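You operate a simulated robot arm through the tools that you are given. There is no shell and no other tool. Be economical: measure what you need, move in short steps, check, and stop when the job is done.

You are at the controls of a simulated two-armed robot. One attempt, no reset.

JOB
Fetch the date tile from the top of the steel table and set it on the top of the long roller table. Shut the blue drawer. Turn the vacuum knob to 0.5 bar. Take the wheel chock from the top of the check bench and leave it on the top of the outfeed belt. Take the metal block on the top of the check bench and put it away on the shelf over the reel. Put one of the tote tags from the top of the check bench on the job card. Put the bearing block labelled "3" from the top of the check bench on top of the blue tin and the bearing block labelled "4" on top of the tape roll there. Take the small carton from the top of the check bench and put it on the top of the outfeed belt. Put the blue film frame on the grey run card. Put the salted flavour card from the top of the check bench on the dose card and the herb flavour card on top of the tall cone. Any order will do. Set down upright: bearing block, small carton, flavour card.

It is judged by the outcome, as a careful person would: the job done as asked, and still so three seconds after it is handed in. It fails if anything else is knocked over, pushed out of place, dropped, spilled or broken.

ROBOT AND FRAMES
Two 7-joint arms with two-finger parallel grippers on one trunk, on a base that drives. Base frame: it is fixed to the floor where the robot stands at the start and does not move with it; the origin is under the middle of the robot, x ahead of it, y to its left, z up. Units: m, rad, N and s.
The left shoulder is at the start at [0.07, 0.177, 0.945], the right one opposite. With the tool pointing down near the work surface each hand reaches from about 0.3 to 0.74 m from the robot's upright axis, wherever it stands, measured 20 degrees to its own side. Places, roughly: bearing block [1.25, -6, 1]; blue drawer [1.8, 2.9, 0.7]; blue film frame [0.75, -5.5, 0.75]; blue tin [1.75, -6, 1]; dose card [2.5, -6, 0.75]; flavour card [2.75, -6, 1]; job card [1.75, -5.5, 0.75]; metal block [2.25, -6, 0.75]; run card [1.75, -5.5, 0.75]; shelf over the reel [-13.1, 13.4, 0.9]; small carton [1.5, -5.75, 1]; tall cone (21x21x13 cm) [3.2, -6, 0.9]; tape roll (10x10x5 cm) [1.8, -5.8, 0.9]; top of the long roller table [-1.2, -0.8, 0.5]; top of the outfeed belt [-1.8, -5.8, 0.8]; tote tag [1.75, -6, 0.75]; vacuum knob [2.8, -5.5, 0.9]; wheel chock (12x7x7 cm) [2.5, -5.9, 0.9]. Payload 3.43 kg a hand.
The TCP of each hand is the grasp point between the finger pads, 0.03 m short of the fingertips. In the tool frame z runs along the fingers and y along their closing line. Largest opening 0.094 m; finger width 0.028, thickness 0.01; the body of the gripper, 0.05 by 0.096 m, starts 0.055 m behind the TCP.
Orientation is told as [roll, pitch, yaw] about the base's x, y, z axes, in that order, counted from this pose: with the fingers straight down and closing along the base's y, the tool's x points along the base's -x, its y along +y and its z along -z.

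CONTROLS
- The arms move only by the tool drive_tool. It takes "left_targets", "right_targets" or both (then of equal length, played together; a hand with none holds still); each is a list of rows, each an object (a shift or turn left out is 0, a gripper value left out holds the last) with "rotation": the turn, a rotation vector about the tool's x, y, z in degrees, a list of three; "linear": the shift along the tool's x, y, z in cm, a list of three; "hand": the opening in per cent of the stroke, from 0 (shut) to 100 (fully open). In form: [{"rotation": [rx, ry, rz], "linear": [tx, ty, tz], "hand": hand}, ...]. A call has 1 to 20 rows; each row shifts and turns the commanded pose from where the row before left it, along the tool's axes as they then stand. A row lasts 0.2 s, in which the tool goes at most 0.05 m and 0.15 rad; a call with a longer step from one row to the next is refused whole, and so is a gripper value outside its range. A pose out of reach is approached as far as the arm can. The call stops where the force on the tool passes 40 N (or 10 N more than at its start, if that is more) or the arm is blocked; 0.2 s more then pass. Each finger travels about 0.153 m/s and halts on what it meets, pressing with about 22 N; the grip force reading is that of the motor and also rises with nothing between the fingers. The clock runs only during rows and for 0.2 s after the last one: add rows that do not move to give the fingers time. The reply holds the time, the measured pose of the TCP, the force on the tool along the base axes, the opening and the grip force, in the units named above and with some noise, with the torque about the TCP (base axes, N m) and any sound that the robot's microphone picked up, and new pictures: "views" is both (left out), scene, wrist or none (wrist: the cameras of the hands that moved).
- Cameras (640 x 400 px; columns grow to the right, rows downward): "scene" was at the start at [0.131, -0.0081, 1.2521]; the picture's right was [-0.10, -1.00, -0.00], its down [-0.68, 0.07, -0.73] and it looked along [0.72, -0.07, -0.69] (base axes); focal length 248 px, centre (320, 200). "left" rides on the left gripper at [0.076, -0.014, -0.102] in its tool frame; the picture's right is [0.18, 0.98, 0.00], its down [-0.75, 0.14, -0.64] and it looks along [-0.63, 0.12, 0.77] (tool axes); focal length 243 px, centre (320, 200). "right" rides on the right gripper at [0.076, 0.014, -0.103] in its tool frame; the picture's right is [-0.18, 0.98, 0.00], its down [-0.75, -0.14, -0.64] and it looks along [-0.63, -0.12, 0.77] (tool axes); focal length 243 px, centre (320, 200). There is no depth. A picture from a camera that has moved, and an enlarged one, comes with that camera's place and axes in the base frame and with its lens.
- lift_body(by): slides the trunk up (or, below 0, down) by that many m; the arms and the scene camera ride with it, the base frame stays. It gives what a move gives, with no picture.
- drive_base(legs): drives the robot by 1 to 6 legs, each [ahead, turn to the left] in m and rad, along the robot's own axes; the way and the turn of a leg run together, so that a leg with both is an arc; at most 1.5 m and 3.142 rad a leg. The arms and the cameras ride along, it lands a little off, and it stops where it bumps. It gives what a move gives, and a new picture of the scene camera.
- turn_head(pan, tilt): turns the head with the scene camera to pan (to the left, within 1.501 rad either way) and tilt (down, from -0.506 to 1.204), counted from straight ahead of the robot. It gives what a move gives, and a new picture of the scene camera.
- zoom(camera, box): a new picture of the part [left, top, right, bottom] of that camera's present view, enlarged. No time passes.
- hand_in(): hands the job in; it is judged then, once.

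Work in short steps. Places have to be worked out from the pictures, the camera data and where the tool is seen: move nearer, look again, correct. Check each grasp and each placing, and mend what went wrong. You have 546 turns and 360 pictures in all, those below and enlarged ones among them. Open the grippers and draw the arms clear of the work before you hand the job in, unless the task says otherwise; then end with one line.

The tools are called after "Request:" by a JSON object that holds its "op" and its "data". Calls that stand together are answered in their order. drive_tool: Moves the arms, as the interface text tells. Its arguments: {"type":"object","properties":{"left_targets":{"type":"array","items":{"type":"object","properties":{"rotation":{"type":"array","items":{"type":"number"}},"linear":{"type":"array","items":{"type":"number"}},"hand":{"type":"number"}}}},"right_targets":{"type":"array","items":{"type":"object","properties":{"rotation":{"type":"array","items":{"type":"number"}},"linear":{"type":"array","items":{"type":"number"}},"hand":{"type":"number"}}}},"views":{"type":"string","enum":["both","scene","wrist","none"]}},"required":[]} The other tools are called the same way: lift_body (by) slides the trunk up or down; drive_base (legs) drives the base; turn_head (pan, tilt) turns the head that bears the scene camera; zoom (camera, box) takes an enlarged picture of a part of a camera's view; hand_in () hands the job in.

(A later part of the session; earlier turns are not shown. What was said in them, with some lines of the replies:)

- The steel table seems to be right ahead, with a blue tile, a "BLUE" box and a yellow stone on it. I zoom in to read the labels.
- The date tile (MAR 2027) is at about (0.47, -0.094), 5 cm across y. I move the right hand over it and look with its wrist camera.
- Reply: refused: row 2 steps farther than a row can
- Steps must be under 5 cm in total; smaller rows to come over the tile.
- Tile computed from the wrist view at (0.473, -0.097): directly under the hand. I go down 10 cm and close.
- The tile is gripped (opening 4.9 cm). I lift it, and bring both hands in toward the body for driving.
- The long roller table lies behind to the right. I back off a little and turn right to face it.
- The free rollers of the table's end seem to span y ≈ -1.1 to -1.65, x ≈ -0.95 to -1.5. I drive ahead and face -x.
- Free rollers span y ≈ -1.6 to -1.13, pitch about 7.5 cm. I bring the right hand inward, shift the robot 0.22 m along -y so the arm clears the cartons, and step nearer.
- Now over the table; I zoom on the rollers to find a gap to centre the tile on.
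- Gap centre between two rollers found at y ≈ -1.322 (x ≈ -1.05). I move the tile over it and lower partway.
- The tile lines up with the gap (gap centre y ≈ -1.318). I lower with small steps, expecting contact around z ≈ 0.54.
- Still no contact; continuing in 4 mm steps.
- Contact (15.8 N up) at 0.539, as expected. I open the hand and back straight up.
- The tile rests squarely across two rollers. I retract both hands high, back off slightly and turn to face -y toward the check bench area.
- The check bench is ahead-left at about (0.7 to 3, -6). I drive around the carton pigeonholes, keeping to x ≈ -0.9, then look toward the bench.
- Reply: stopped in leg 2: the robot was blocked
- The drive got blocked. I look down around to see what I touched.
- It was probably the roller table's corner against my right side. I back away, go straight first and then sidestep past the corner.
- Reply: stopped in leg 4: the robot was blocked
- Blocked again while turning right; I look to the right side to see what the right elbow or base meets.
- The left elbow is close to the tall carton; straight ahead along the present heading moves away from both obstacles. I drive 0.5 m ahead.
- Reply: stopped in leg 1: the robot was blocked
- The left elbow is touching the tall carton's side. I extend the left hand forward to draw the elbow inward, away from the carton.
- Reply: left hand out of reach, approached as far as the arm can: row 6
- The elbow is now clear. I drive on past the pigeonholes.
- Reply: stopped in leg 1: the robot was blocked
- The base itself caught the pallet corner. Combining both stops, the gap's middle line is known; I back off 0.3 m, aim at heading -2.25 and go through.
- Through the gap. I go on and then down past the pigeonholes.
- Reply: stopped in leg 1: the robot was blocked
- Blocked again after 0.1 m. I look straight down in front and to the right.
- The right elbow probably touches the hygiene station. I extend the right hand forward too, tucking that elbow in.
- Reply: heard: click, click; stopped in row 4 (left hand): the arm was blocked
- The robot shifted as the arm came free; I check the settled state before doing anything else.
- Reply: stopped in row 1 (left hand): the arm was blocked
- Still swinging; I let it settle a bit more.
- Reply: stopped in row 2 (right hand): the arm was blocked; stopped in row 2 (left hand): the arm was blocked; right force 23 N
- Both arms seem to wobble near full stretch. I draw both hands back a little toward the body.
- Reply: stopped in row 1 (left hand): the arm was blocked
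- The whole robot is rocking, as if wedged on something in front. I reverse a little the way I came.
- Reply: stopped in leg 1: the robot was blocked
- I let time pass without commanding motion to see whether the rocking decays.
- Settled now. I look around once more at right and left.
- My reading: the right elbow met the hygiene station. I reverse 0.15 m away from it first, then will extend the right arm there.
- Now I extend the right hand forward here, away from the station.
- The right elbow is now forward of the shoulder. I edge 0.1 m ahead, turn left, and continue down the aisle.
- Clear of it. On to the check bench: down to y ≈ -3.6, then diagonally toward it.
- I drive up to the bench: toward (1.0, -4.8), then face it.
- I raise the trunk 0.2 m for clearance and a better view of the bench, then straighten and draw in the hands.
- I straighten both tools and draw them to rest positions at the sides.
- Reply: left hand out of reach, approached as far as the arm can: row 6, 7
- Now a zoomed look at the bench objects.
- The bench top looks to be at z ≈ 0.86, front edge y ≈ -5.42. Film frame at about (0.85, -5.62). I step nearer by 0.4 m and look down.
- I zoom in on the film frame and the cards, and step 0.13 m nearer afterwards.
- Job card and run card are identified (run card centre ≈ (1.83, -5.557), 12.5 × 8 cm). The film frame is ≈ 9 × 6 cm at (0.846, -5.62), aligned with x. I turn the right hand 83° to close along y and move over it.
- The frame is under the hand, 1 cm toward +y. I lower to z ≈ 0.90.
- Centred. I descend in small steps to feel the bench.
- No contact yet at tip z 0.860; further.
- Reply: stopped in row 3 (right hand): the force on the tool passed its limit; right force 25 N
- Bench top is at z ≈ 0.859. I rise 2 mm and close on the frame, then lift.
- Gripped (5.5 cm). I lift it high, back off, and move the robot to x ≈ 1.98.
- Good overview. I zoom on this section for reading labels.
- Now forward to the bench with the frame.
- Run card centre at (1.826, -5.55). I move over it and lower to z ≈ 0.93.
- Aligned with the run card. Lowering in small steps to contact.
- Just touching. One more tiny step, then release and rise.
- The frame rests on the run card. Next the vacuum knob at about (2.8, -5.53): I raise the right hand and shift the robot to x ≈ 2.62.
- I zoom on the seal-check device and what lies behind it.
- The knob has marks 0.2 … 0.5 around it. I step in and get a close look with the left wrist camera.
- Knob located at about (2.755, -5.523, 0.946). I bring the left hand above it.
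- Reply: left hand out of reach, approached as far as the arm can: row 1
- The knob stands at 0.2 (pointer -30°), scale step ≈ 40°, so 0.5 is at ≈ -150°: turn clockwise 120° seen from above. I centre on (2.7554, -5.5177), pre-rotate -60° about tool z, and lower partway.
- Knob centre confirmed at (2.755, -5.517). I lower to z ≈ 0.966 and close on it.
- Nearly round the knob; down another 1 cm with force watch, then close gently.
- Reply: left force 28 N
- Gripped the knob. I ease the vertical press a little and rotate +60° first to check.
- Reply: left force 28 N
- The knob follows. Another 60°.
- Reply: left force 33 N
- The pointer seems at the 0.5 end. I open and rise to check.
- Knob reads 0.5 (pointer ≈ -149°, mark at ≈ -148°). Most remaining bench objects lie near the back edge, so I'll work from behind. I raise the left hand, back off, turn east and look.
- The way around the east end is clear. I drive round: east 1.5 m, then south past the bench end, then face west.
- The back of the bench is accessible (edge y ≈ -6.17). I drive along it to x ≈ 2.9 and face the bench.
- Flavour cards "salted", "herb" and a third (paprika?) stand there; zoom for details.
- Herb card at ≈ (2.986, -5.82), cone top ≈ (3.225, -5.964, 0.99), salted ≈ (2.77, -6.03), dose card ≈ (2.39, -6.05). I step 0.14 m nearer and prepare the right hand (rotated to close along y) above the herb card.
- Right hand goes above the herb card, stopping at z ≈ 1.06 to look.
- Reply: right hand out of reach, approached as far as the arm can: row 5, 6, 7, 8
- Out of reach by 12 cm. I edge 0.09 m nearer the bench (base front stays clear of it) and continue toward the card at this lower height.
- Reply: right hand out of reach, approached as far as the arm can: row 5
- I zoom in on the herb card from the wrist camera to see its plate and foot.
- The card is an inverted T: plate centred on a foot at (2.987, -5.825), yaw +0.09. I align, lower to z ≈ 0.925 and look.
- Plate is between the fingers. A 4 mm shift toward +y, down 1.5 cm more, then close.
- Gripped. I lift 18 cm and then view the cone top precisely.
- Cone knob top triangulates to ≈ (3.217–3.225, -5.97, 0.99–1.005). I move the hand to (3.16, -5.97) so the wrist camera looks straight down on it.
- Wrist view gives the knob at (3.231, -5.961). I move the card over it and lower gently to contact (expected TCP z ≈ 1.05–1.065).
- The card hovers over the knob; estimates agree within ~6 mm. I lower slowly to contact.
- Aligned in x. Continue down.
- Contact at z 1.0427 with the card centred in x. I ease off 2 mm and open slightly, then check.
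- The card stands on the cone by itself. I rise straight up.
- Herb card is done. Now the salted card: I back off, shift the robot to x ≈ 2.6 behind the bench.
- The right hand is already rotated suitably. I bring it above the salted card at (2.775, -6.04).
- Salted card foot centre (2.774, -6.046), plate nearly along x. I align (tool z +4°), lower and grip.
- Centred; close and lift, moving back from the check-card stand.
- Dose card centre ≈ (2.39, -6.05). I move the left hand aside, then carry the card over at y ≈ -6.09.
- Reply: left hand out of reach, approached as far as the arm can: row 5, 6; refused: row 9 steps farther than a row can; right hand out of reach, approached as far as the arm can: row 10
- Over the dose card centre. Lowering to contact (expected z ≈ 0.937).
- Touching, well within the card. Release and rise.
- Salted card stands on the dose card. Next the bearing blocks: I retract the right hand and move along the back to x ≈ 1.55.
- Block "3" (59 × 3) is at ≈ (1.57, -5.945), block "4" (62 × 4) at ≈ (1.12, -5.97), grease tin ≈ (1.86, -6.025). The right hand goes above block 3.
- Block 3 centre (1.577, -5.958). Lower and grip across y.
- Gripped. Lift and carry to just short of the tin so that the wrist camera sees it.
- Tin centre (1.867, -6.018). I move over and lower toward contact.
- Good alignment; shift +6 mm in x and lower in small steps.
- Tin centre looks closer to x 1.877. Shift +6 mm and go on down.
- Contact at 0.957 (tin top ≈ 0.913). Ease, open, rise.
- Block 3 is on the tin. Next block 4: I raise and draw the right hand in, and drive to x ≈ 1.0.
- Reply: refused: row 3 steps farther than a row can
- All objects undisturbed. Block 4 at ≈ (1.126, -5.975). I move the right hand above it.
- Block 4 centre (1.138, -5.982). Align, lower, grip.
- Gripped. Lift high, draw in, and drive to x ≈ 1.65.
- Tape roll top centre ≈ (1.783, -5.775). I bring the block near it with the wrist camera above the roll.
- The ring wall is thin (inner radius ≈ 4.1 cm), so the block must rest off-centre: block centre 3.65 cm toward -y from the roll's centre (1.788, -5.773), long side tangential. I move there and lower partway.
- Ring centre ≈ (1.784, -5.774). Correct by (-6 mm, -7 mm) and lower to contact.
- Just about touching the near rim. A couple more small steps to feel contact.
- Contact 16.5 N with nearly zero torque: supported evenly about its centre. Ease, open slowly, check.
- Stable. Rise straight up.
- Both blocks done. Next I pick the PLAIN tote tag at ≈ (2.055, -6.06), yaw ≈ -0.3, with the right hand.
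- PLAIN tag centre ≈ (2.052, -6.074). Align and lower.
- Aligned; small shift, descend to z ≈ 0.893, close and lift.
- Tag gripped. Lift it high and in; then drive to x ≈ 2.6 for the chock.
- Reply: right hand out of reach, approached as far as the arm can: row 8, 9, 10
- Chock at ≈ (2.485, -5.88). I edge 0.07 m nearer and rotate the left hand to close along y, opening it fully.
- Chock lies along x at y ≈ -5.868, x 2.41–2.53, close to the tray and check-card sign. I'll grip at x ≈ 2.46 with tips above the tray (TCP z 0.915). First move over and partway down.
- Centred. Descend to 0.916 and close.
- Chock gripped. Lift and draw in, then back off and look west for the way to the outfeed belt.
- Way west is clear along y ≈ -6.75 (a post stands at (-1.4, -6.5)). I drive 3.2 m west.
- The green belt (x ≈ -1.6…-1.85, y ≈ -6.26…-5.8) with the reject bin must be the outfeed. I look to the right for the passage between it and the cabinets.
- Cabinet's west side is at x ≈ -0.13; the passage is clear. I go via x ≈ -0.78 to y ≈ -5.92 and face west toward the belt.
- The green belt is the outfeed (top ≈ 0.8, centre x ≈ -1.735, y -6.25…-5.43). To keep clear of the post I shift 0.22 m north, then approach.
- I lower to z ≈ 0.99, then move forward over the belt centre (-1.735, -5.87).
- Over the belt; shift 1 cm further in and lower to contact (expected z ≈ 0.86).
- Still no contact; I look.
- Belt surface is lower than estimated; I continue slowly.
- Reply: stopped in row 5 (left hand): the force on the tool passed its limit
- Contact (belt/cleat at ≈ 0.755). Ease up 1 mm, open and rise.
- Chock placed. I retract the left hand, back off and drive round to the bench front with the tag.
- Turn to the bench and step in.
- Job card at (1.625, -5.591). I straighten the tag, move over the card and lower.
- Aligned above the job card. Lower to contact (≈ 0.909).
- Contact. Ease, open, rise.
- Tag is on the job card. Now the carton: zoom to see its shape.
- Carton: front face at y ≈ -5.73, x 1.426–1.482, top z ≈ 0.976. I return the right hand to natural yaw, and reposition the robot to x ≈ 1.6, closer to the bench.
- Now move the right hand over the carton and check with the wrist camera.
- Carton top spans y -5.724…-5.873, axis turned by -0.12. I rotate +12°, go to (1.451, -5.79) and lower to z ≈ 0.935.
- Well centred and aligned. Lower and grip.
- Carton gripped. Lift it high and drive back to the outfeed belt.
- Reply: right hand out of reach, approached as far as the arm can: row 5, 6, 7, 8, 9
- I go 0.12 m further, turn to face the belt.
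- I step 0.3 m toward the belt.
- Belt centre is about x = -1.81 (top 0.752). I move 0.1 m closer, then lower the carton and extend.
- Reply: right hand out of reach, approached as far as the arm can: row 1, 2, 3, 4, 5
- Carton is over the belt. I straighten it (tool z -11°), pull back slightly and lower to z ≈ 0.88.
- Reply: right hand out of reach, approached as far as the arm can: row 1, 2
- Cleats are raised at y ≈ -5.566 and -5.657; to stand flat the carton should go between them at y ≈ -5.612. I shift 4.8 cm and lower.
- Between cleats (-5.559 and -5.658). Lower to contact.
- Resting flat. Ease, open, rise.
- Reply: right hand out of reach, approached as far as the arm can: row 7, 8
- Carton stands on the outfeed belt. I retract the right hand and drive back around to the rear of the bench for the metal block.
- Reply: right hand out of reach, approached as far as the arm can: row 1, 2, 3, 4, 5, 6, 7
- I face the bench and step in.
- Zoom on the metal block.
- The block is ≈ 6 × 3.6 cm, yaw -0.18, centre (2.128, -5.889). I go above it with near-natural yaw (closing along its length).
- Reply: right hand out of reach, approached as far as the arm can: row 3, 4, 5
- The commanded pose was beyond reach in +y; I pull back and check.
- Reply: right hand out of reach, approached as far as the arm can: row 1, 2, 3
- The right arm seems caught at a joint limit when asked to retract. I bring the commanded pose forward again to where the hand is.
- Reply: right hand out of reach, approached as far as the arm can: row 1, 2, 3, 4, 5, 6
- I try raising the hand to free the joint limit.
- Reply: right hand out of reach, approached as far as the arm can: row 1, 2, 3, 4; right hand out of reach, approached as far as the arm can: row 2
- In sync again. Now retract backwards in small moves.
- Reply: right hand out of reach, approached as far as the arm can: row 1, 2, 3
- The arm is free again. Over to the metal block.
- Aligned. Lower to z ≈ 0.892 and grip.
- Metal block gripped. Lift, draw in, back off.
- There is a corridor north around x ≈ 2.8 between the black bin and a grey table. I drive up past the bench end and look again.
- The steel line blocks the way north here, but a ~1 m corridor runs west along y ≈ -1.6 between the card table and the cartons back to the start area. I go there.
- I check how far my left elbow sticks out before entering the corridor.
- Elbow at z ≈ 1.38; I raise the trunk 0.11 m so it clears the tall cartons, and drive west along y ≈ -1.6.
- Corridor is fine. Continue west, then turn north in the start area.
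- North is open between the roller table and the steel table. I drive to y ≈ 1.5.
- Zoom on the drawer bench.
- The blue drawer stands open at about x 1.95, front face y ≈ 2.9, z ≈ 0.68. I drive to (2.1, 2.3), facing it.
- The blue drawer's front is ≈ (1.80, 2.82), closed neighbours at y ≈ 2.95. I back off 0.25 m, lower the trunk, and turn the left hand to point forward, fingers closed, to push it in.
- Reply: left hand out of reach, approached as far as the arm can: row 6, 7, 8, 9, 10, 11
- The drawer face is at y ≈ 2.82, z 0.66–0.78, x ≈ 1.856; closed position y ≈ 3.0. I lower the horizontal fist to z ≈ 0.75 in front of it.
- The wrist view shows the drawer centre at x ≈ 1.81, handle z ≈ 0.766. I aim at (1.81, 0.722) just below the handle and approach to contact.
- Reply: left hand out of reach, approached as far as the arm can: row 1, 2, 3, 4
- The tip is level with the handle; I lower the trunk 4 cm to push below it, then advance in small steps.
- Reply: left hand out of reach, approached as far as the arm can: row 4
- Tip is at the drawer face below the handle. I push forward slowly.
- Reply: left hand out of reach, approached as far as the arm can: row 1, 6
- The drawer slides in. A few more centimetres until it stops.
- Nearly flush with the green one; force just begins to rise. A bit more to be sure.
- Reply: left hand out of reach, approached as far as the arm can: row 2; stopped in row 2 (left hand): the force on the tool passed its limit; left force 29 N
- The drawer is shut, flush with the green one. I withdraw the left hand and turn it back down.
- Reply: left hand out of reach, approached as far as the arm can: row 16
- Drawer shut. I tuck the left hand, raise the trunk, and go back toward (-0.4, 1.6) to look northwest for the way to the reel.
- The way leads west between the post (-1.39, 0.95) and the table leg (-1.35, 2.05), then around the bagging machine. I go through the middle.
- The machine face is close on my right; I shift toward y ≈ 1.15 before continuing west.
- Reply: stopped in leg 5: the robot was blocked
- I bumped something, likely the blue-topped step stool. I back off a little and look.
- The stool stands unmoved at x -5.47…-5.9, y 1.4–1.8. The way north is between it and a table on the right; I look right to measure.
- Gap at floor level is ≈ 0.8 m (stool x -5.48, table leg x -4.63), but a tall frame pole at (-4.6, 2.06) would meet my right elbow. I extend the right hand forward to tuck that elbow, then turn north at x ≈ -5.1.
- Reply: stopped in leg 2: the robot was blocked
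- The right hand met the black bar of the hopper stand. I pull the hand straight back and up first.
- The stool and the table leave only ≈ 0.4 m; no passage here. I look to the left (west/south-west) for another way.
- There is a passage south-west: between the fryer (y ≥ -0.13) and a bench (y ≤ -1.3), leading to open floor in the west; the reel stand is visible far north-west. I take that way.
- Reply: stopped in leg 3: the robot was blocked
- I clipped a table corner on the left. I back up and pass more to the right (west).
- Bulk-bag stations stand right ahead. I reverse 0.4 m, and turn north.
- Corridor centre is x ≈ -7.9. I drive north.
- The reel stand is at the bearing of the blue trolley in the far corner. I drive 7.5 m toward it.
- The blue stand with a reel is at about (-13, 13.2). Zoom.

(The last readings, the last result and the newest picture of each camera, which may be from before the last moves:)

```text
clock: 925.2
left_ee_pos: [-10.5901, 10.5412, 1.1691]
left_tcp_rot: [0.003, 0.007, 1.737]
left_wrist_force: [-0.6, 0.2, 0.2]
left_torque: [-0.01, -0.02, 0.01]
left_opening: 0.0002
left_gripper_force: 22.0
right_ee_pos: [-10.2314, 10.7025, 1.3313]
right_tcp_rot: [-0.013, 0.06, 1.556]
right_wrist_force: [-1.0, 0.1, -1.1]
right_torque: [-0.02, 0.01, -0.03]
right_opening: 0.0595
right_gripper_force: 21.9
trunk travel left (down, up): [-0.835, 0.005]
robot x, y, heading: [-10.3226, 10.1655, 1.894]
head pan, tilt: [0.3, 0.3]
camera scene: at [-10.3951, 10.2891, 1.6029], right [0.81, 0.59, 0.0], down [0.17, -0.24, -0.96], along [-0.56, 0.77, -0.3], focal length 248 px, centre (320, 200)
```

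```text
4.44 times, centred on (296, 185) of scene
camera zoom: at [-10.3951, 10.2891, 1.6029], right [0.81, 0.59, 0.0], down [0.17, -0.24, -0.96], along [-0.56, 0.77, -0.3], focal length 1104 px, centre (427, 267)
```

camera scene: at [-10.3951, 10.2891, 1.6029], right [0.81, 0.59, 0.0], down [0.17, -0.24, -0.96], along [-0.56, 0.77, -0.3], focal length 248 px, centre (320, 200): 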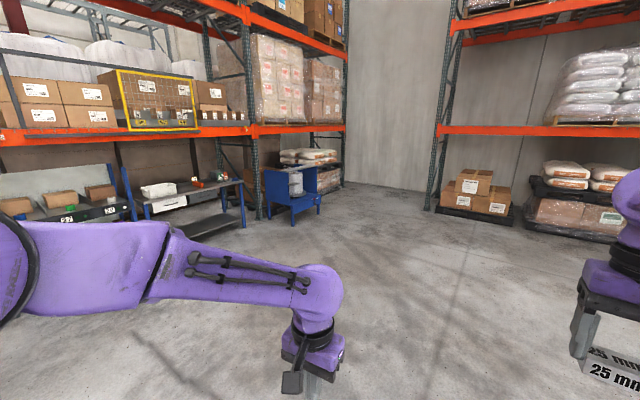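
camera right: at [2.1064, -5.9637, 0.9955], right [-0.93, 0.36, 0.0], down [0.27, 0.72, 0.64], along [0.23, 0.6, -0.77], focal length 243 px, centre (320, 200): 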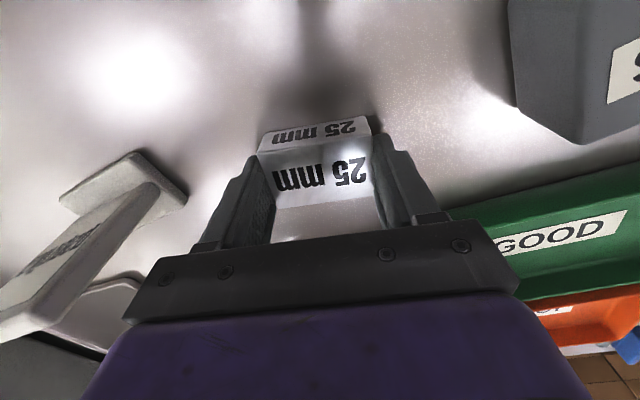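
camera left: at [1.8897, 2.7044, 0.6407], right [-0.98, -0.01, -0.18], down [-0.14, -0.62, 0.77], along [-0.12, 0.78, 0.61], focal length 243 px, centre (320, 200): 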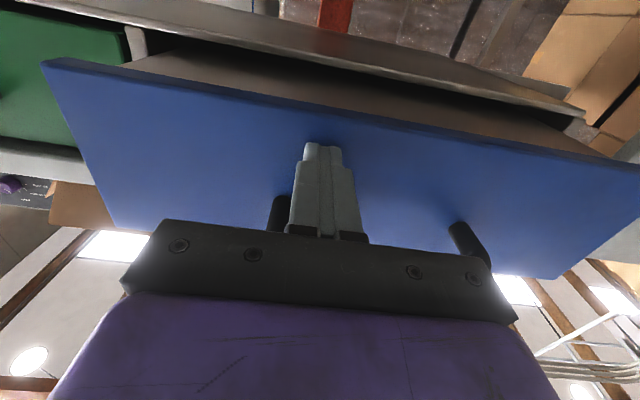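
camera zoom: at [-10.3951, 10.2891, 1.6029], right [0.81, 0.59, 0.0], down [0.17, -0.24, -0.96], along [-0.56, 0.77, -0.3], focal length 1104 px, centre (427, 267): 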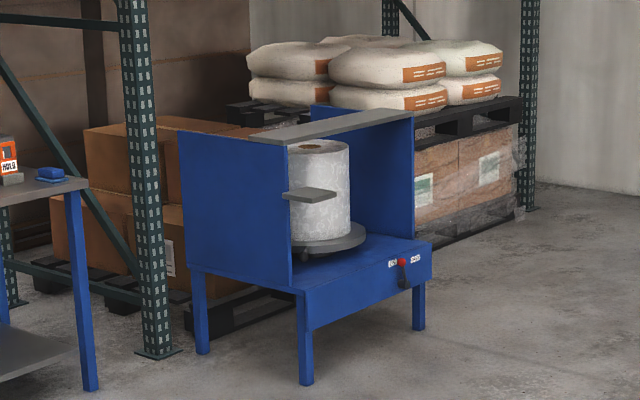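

The shelf is the grey plank atop the blue stand (x ≈ -12.92…-13.1, y ≈ 12.98–13.68, z ≈ 0.89). I drive to about (-12.2, 13.15), facing west.

Request:
{"op": "drive_base", "data": {"legs": [[0, 0.23], [1.5, 0], [1.5, 0], [0.45, 0], [0, 1.02]]}}

Request:
{"op": "turn_head", "data": {"pan": -0.1, "tilt": 0.6}}

```text
clock: 945.3
left_ee_pos: [-12.656, 12.8144, 1.1684]
left_tcp_rot: [0.005, 0.007, 3.077]
left_wrist_force: [-0.3, 1.2, -0.1]
left_torque: [-0.03, 0.0, -0.05]
left_opening: 0.0
left_gripper_force: 21.8
right_ee_pos: [-12.7324, 13.2031, 1.3319]
right_tcp_rot: [-0.013, 0.06, 2.896]
right_wrist_force: [-0.4, -0.6, -2.2]
right_torque: [-0.02, 0.0, 0.02]
right_opening: 0.0595
right_gripper_force: 22.1
trunk travel left (down, up): [-0.835, 0.005]
robot x, y, heading: [-12.2325, 12.9897, -3.05]
head pan, tilt: [0.3, 0.3]
camera scene: at [-12.3678, 12.951, 1.6029], right [-0.39, 0.92, 0.0], down [0.27, 0.11, -0.96], along [-0.88, -0.37, -0.3], focal length 248 px, centre (320, 200)
```

scene: 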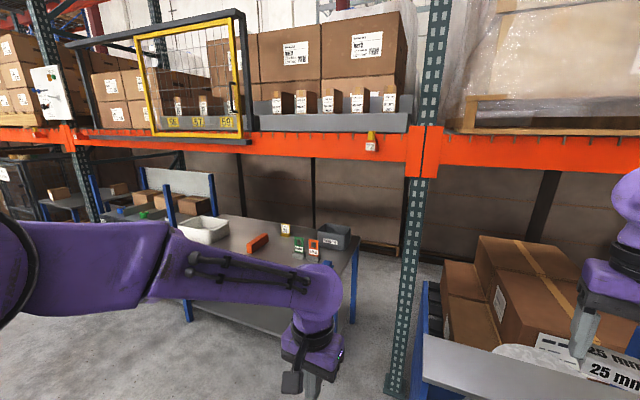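

```text
clock: 946.2
left_ee_pos: [-12.6565, 12.815, 1.1686]
left_tcp_rot: [0.004, 0.007, 3.078]
left_wrist_force: [0.3, -0.7, -0.9]
left_torque: [0.0, -0.01, -0.01]
left_opening: 0.0
left_gripper_force: 21.4
right_ee_pos: [-12.731, 13.2029, 1.3315]
right_tcp_rot: [-0.014, 0.059, 2.897]
right_wrist_force: [-0.5, 0.5, -1.8]
right_torque: [0.0, -0.03, 0.01]
right_opening: 0.0593
right_gripper_force: 22.4
trunk travel left (down, up): [-0.835, 0.005]
robot x, y, heading: [-12.2298, 12.9894, -3.044]
head pan, tilt: [-0.099, 0.6]
camera scene: at [-12.3699, 12.9863, 1.5754], right [0.0, 1.0, 0.0], down [0.56, 0.0, -0.83], along [-0.83, 0.0, -0.56], focal length 248 px, centre (320, 200)
```

scene: 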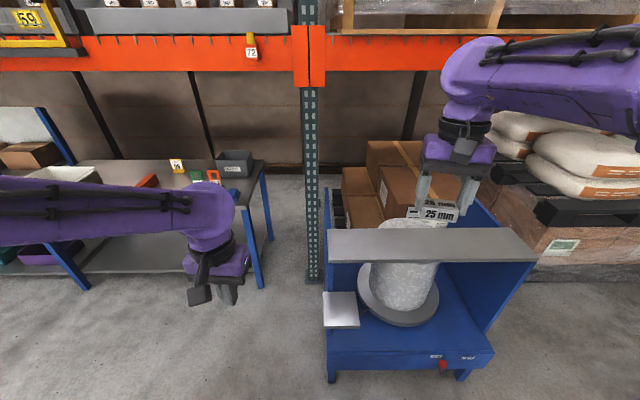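

Plank centre ≈ (-13.07, 13.4), z ≈ 0.9. I step 0.3 m closer.

Request:
{"op": "drive_base", "data": {"legs": [[0, -0.1], [0.28, 0]]}}

Request:
{"op": "lift_body", "data": {"by": -0.12}}

Request:
{"op": "drive_tool", "data": {"right_targets": [{"rotation": [-0.8, -3.4, 0]}, {}], "views": "both"}}

```text
clock: 948.7
left_ee_pos: [-12.957, 12.8593, 1.1695]
left_tcp_rot: [0.004, 0.005, 2.977]
left_wrist_force: [0.2, -0.1, -0.3]
left_torque: [-0.01, 0.03, 0.0]
left_opening: 0.0
left_gripper_force: 22.0
right_ee_pos: [-12.9943, 13.2531, 1.3321]
right_tcp_rot: [-0.01, 0.057, 2.798]
right_wrist_force: [0.6, -0.2, -0.9]
right_torque: [-0.03, -0.03, 0.01]
right_opening: 0.0597
right_gripper_force: 21.8
trunk travel left (down, up): [-0.835, 0.005]
robot x, y, heading: [-12.517, 12.9898, 3.137]
head pan, tilt: [-0.099, 0.6]
camera scene: at [-12.6543, 13.0017, 1.5756], right [0.1, 0.99, 0.0], down [0.56, -0.06, -0.83], along [-0.82, 0.08, -0.56], focal length 248 px, centre (320, 200)
```

scene: 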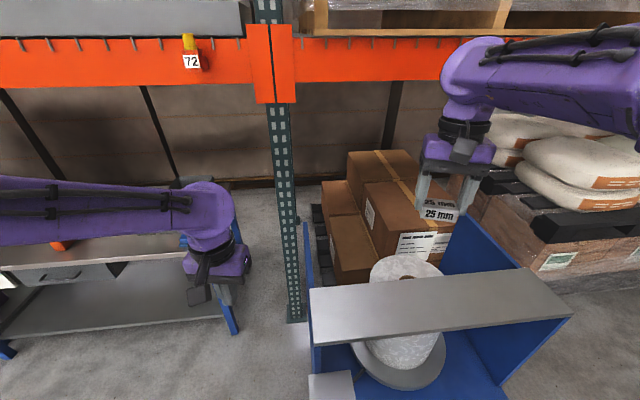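

```text
clock: 950.2
left_ee_pos: [-12.9577, 12.8595, 1.0489]
left_tcp_rot: [0.004, 0.006, 2.979]
left_wrist_force: [0.1, -1.0, 0.2]
left_torque: [-0.02, -0.02, -0.01]
left_opening: 0.0
left_gripper_force: 21.7
right_ee_pos: [-12.9954, 13.2523, 1.2108]
right_tcp_rot: [-0.015, 0.059, 2.799]
right_wrist_force: [0.1, 0.9, -1.5]
right_torque: [0.03, 0.03, -0.01]
right_opening: 0.0594
right_gripper_force: 22.2
trunk travel left (down, up): [-0.715, 0.125]
robot x, y, heading: [-12.5197, 12.9906, 3.133]
head pan, tilt: [-0.099, 0.6]
```

```text
clock: 950.8
left_ee_pos: [-12.9573, 12.8594, 1.0489]
left_tcp_rot: [0.004, 0.005, 2.976]
left_wrist_force: [-0.4, -0.5, -1.3]
left_torque: [0.03, 0.01, -0.02]
left_opening: 0.0002
left_gripper_force: 21.4
right_ee_pos: [-12.9956, 13.2535, 1.21]
right_tcp_rot: [0.0, 0.0, 2.796]
right_wrist_force: [-0.5, 0.8, -1.6]
right_torque: [-0.04, -0.02, 0.01]
right_opening: 0.0596
right_gripper_force: 22.0
trunk travel left (down, up): [-0.715, 0.125]
robot x, y, heading: [-12.5122, 12.9884, 3.135]
head pan, tilt: [-0.099, 0.6]
camera scene: at [-12.6567, 13.0023, 1.4554], right [0.1, 0.99, 0.0], down [0.56, -0.06, -0.82], along [-0.82, 0.08, -0.57], focal length 248 px, centre (320, 200)
camera right: at [-12.9279, 13.2131, 1.3128], right [-0.5, -0.86, 0.0], down [-0.66, 0.39, 0.64], along [-0.56, 0.32, -0.77], focal length 243 px, centre (320, 200)
```

scene: 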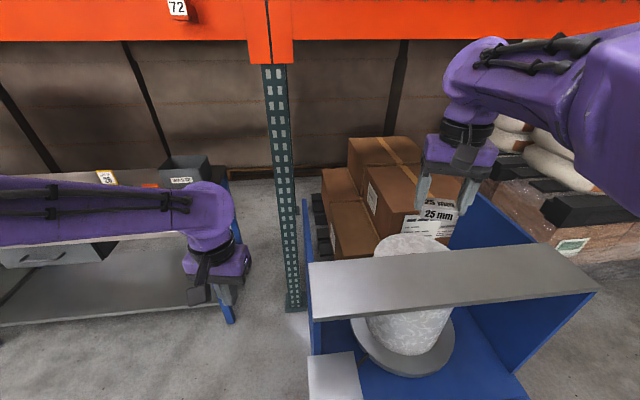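
right: 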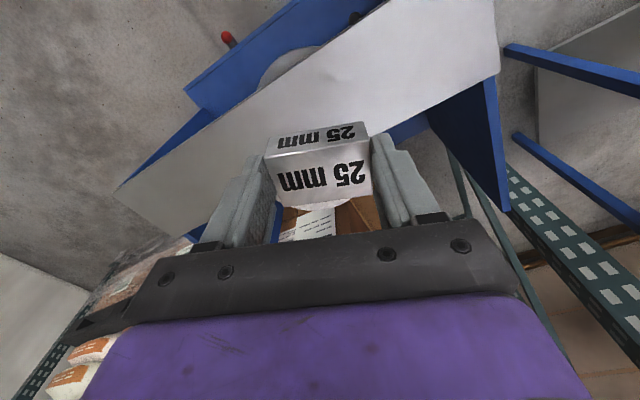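

I move over the plank centre and lower partway.

Request:
{"op": "drive_tool", "data": {"right_targets": [{"linear": [-3.5, -1.4, 2]}, {"linear": [-3.4, -1.4, 3]}, {"linear": [0, 0, 4.5]}, {"linear": [0, 0, 4.5]}, {"linear": [0, 0, 3]}, {}], "views": "both"}}

```text
clock: 952.2
left_ee_pos: [-12.9579, 12.8591, 1.0489]
left_tcp_rot: [0.002, 0.004, 2.975]
left_wrist_force: [0.3, -0.1, 0.3]
left_torque: [-0.01, 0.01, 0.01]
left_opening: 0.0
left_gripper_force: 21.9
right_ee_pos: [-13.05, 13.3015, 1.0428]
right_tcp_rot: [0.001, -0.001, 2.798]
right_wrist_force: [-1.0, -0.1, -1.0]
right_torque: [-0.01, -0.03, 0.03]
right_opening: 0.0597
right_gripper_force: 21.8
trunk travel left (down, up): [-0.715, 0.125]
robot x, y, heading: [-12.5185, 12.9923, 3.139]
head pan, tilt: [-0.099, 0.6]
camera scene: at [-12.6559, 13.0005, 1.4555], right [0.1, 0.99, 0.0], down [0.56, -0.06, -0.83], along [-0.82, 0.08, -0.56], focal length 248 px, centre (320, 200)
camera right: at [-12.9832, 13.2614, 1.1452], right [-0.5, -0.86, 0.0], down [-0.66, 0.39, 0.64], along [-0.56, 0.32, -0.77], focal length 243 px, centre (320, 200)
```

scene: 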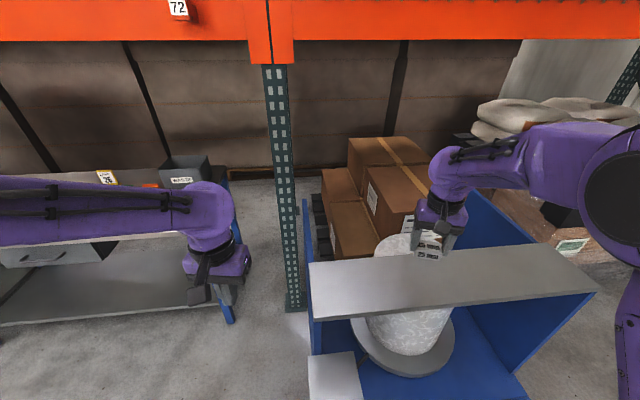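
right: 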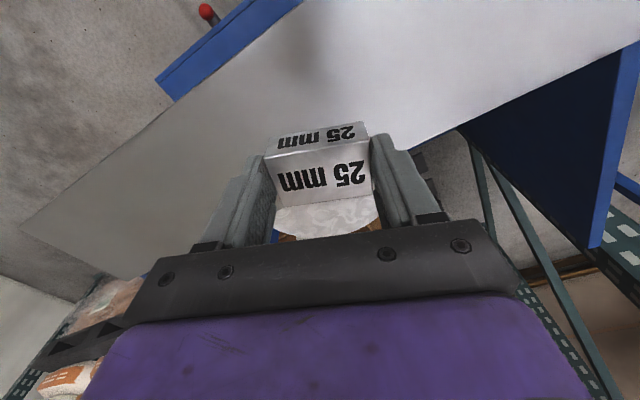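

By calculation the block lies over the middle of the plank (x -12.98…-13.15). Lower to contact.

Request:
{"op": "drive_tool", "data": {"right_targets": [{"linear": [0, 0, 3]}, {"linear": [0, 0, 2.5]}, {"linear": [0, 0, 1.5]}, {"linear": [0, 0, 0.8]}, {"linear": [0, 0, 0.6]}, {"linear": [0, 0, 0.5]}, {}], "views": "wrist"}}

```text
clock: 953.8
left_ee_pos: [-12.9594, 12.8593, 1.0489]
left_tcp_rot: [0.003, 0.007, 2.979]
left_wrist_force: [-0.2, -0.6, -0.1]
left_torque: [0.0, -0.01, -0.04]
left_opening: 0.0001
left_gripper_force: 22.0
right_ee_pos: [-13.0513, 13.3024, 0.9529]
right_tcp_rot: [0.0, -0.001, 2.798]
right_wrist_force: [-0.2, -0.4, -2.3]
right_torque: [0.03, -0.05, -0.03]
right_opening: 0.0596
right_gripper_force: 22.2
trunk travel left (down, up): [-0.715, 0.125]
robot x, y, heading: [-12.5149, 12.9911, 3.135]
head pan, tilt: [-0.099, 0.6]
camera right: at [-12.9839, 13.2623, 1.0549], right [-0.5, -0.86, 0.0], down [-0.66, 0.39, 0.64], along [-0.55, 0.32, -0.77], focal length 243 px, centre (320, 200)
```

right: 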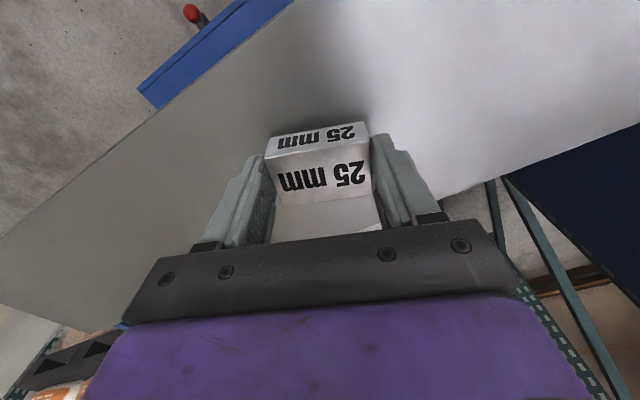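

Nearly there; continue in small steps.

Request:
{"op": "drive_tool", "data": {"right_targets": [{"linear": [0.6, 0, 0.5]}, {"linear": [0, 0, 0.5]}, {"linear": [0, 0, 0.4]}, {"linear": [0, 0, 0.4]}, {"linear": [0, 0, 0.4]}, {"linear": [0, 0, 0.4]}, {}], "views": "none"}}

```text
clock: 955.4
left_ee_pos: [-12.9562, 12.8579, 1.0505]
left_tcp_rot: [0.003, 0.004, 2.978]
left_wrist_force: [-0.7, 0.0, 0.1]
left_torque: [0.01, 0.01, -0.04]
left_opening: 0.0
left_gripper_force: 22.0
right_ee_pos: [-13.0451, 13.2989, 0.93]
right_tcp_rot: [-0.001, -0.009, 2.798]
right_wrist_force: [-5.2, 3.3, 34.7]
right_torque: [0.23, -0.45, -0.05]
right_opening: 0.0593
right_gripper_force: 22.0
trunk travel left (down, up): [-0.715, 0.125]
robot x, y, heading: [-12.5193, 12.9922, 3.138]
head pan, tilt: [-0.099, 0.6]
```

Firm contact at 0.93. Ease up 3 mm, open, rise.

Request:
{"op": "drive_tool", "data": {"right_targets": [{"linear": [0, 0, -0.4]}, {}, {"hand": 75}, {}, {"hand": 95}, {}, {"linear": [0, 0, -3]}, {"linear": [0, 0, -4]}, {"linear": [0, 0, -4]}, {"linear": [0, 0, -4]}], "views": "both"}}

```text
clock: 957.6
left_ee_pos: [-12.9565, 12.8591, 1.0483]
left_tcp_rot: [0.002, 0.007, 2.977]
left_wrist_force: [-0.2, -0.3, -0.3]
left_torque: [0.0, 0.01, 0.02]
left_opening: 0.0003
left_gripper_force: 22.2
right_ee_pos: [-13.0425, 13.2988, 1.0809]
right_tcp_rot: [0.0, 0.0, 2.797]
right_wrist_force: [-0.3, -0.2, 0.1]
right_torque: [0.0, -0.02, 0.0]
right_opening: 0.0892
right_gripper_force: 0.1
trunk travel left (down, up): [-0.715, 0.125]
robot x, y, heading: [-12.5175, 12.99, 3.137]
head pan, tilt: [-0.099, 0.6]
camera scene: at [-12.6554, 13.0007, 1.4555], right [0.1, 0.99, 0.0], down [0.56, -0.06, -0.83], along [-0.82, 0.08, -0.56], focal length 248 px, centre (320, 200)
camera right: at [-12.9749, 13.2588, 1.1834], right [-0.5, -0.86, 0.0], down [-0.66, 0.39, 0.64], along [-0.55, 0.32, -0.77], focal length 243 px, centre (320, 200)
```

scene: 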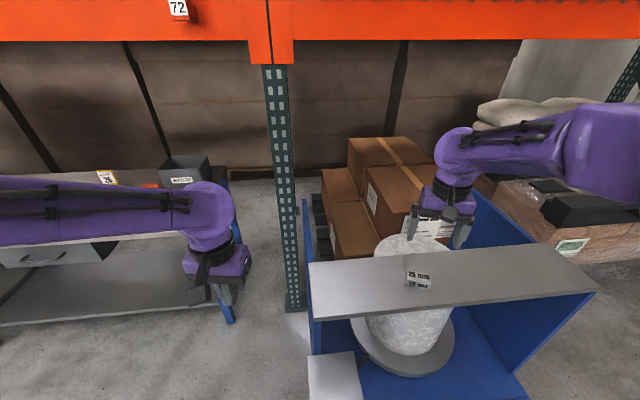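
right: 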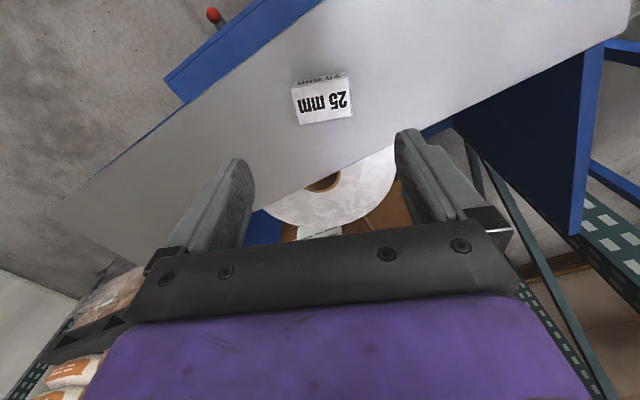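

The block rests on the plank over the reel. I raise the hand, open the left gripper, and draw clear.

Request:
{"op": "drive_tool", "data": {"right_targets": [{"linear": [0, 0, -4]}, {"linear": [0, 0, -4]}, {"linear": [2, 0, -2]}], "left_targets": [{"hand": 100}, {}, {}], "views": "none"}}

Request:
{"op": "drive_base", "data": {"legs": [[-0.6, 0]]}}

```text
clock: 958.4
left_ee_pos: [-12.9574, 12.8587, 1.049]
left_tcp_rot: [0.003, 0.004, 2.979]
left_wrist_force: [-0.3, -0.8, 0.1]
left_torque: [0.0, -0.02, -0.04]
left_opening: 0.094
left_gripper_force: 0.0
right_ee_pos: [-13.0239, 13.2904, 1.1819]
right_tcp_rot: [0.002, -0.003, 2.798]
right_wrist_force: [0.4, 0.7, -0.3]
right_torque: [0.02, -0.01, -0.01]
right_opening: 0.0891
right_gripper_force: 0.0
trunk travel left (down, up): [-0.715, 0.125]
robot x, y, heading: [-12.5181, 12.9921, 3.139]
head pan, tilt: [-0.099, 0.6]
```

```text
clock: 961.8
left_ee_pos: [-12.3551, 12.8556, 1.0483]
left_tcp_rot: [0.004, 0.008, 2.988]
left_wrist_force: [-0.2, -0.1, 0.0]
left_torque: [-0.02, 0.0, -0.01]
left_opening: 0.0941
left_gripper_force: 0.0
right_ee_pos: [-12.4264, 13.2862, 1.18]
right_tcp_rot: [-0.001, -0.001, 2.809]
right_wrist_force: [0.0, 0.4, -0.7]
right_torque: [0.01, 0.03, 0.0]
right_opening: 0.0893
right_gripper_force: 0.1
trunk travel left (down, up): [-0.715, 0.125]
robot x, y, heading: [-11.9114, 12.994, -3.128]
head pan, tilt: [-0.099, 0.6]
camera scene: at [-12.0553, 13.0012, 1.4553], right [0.09, 1.0, 0.0], down [0.56, -0.05, -0.82], along [-0.82, 0.07, -0.57], focal length 248 px, centre (320, 200)
```

scene: 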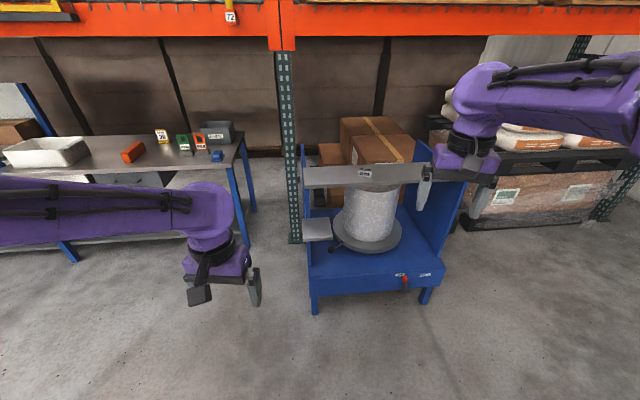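

All the tasks are finished, the hands are empty and clear; I hand the job in.

Request:
{"op": "hand_in", "data": {}}

```text
The job is handed in.
```

All ten parts of the job are done and it is handed in; I saw each item in place before leaving it. On the way the robot bumped a carton pallet, the roller table corner, the hygiene station and a step stool, and nothing looked moved or knocked over in the pictures after.
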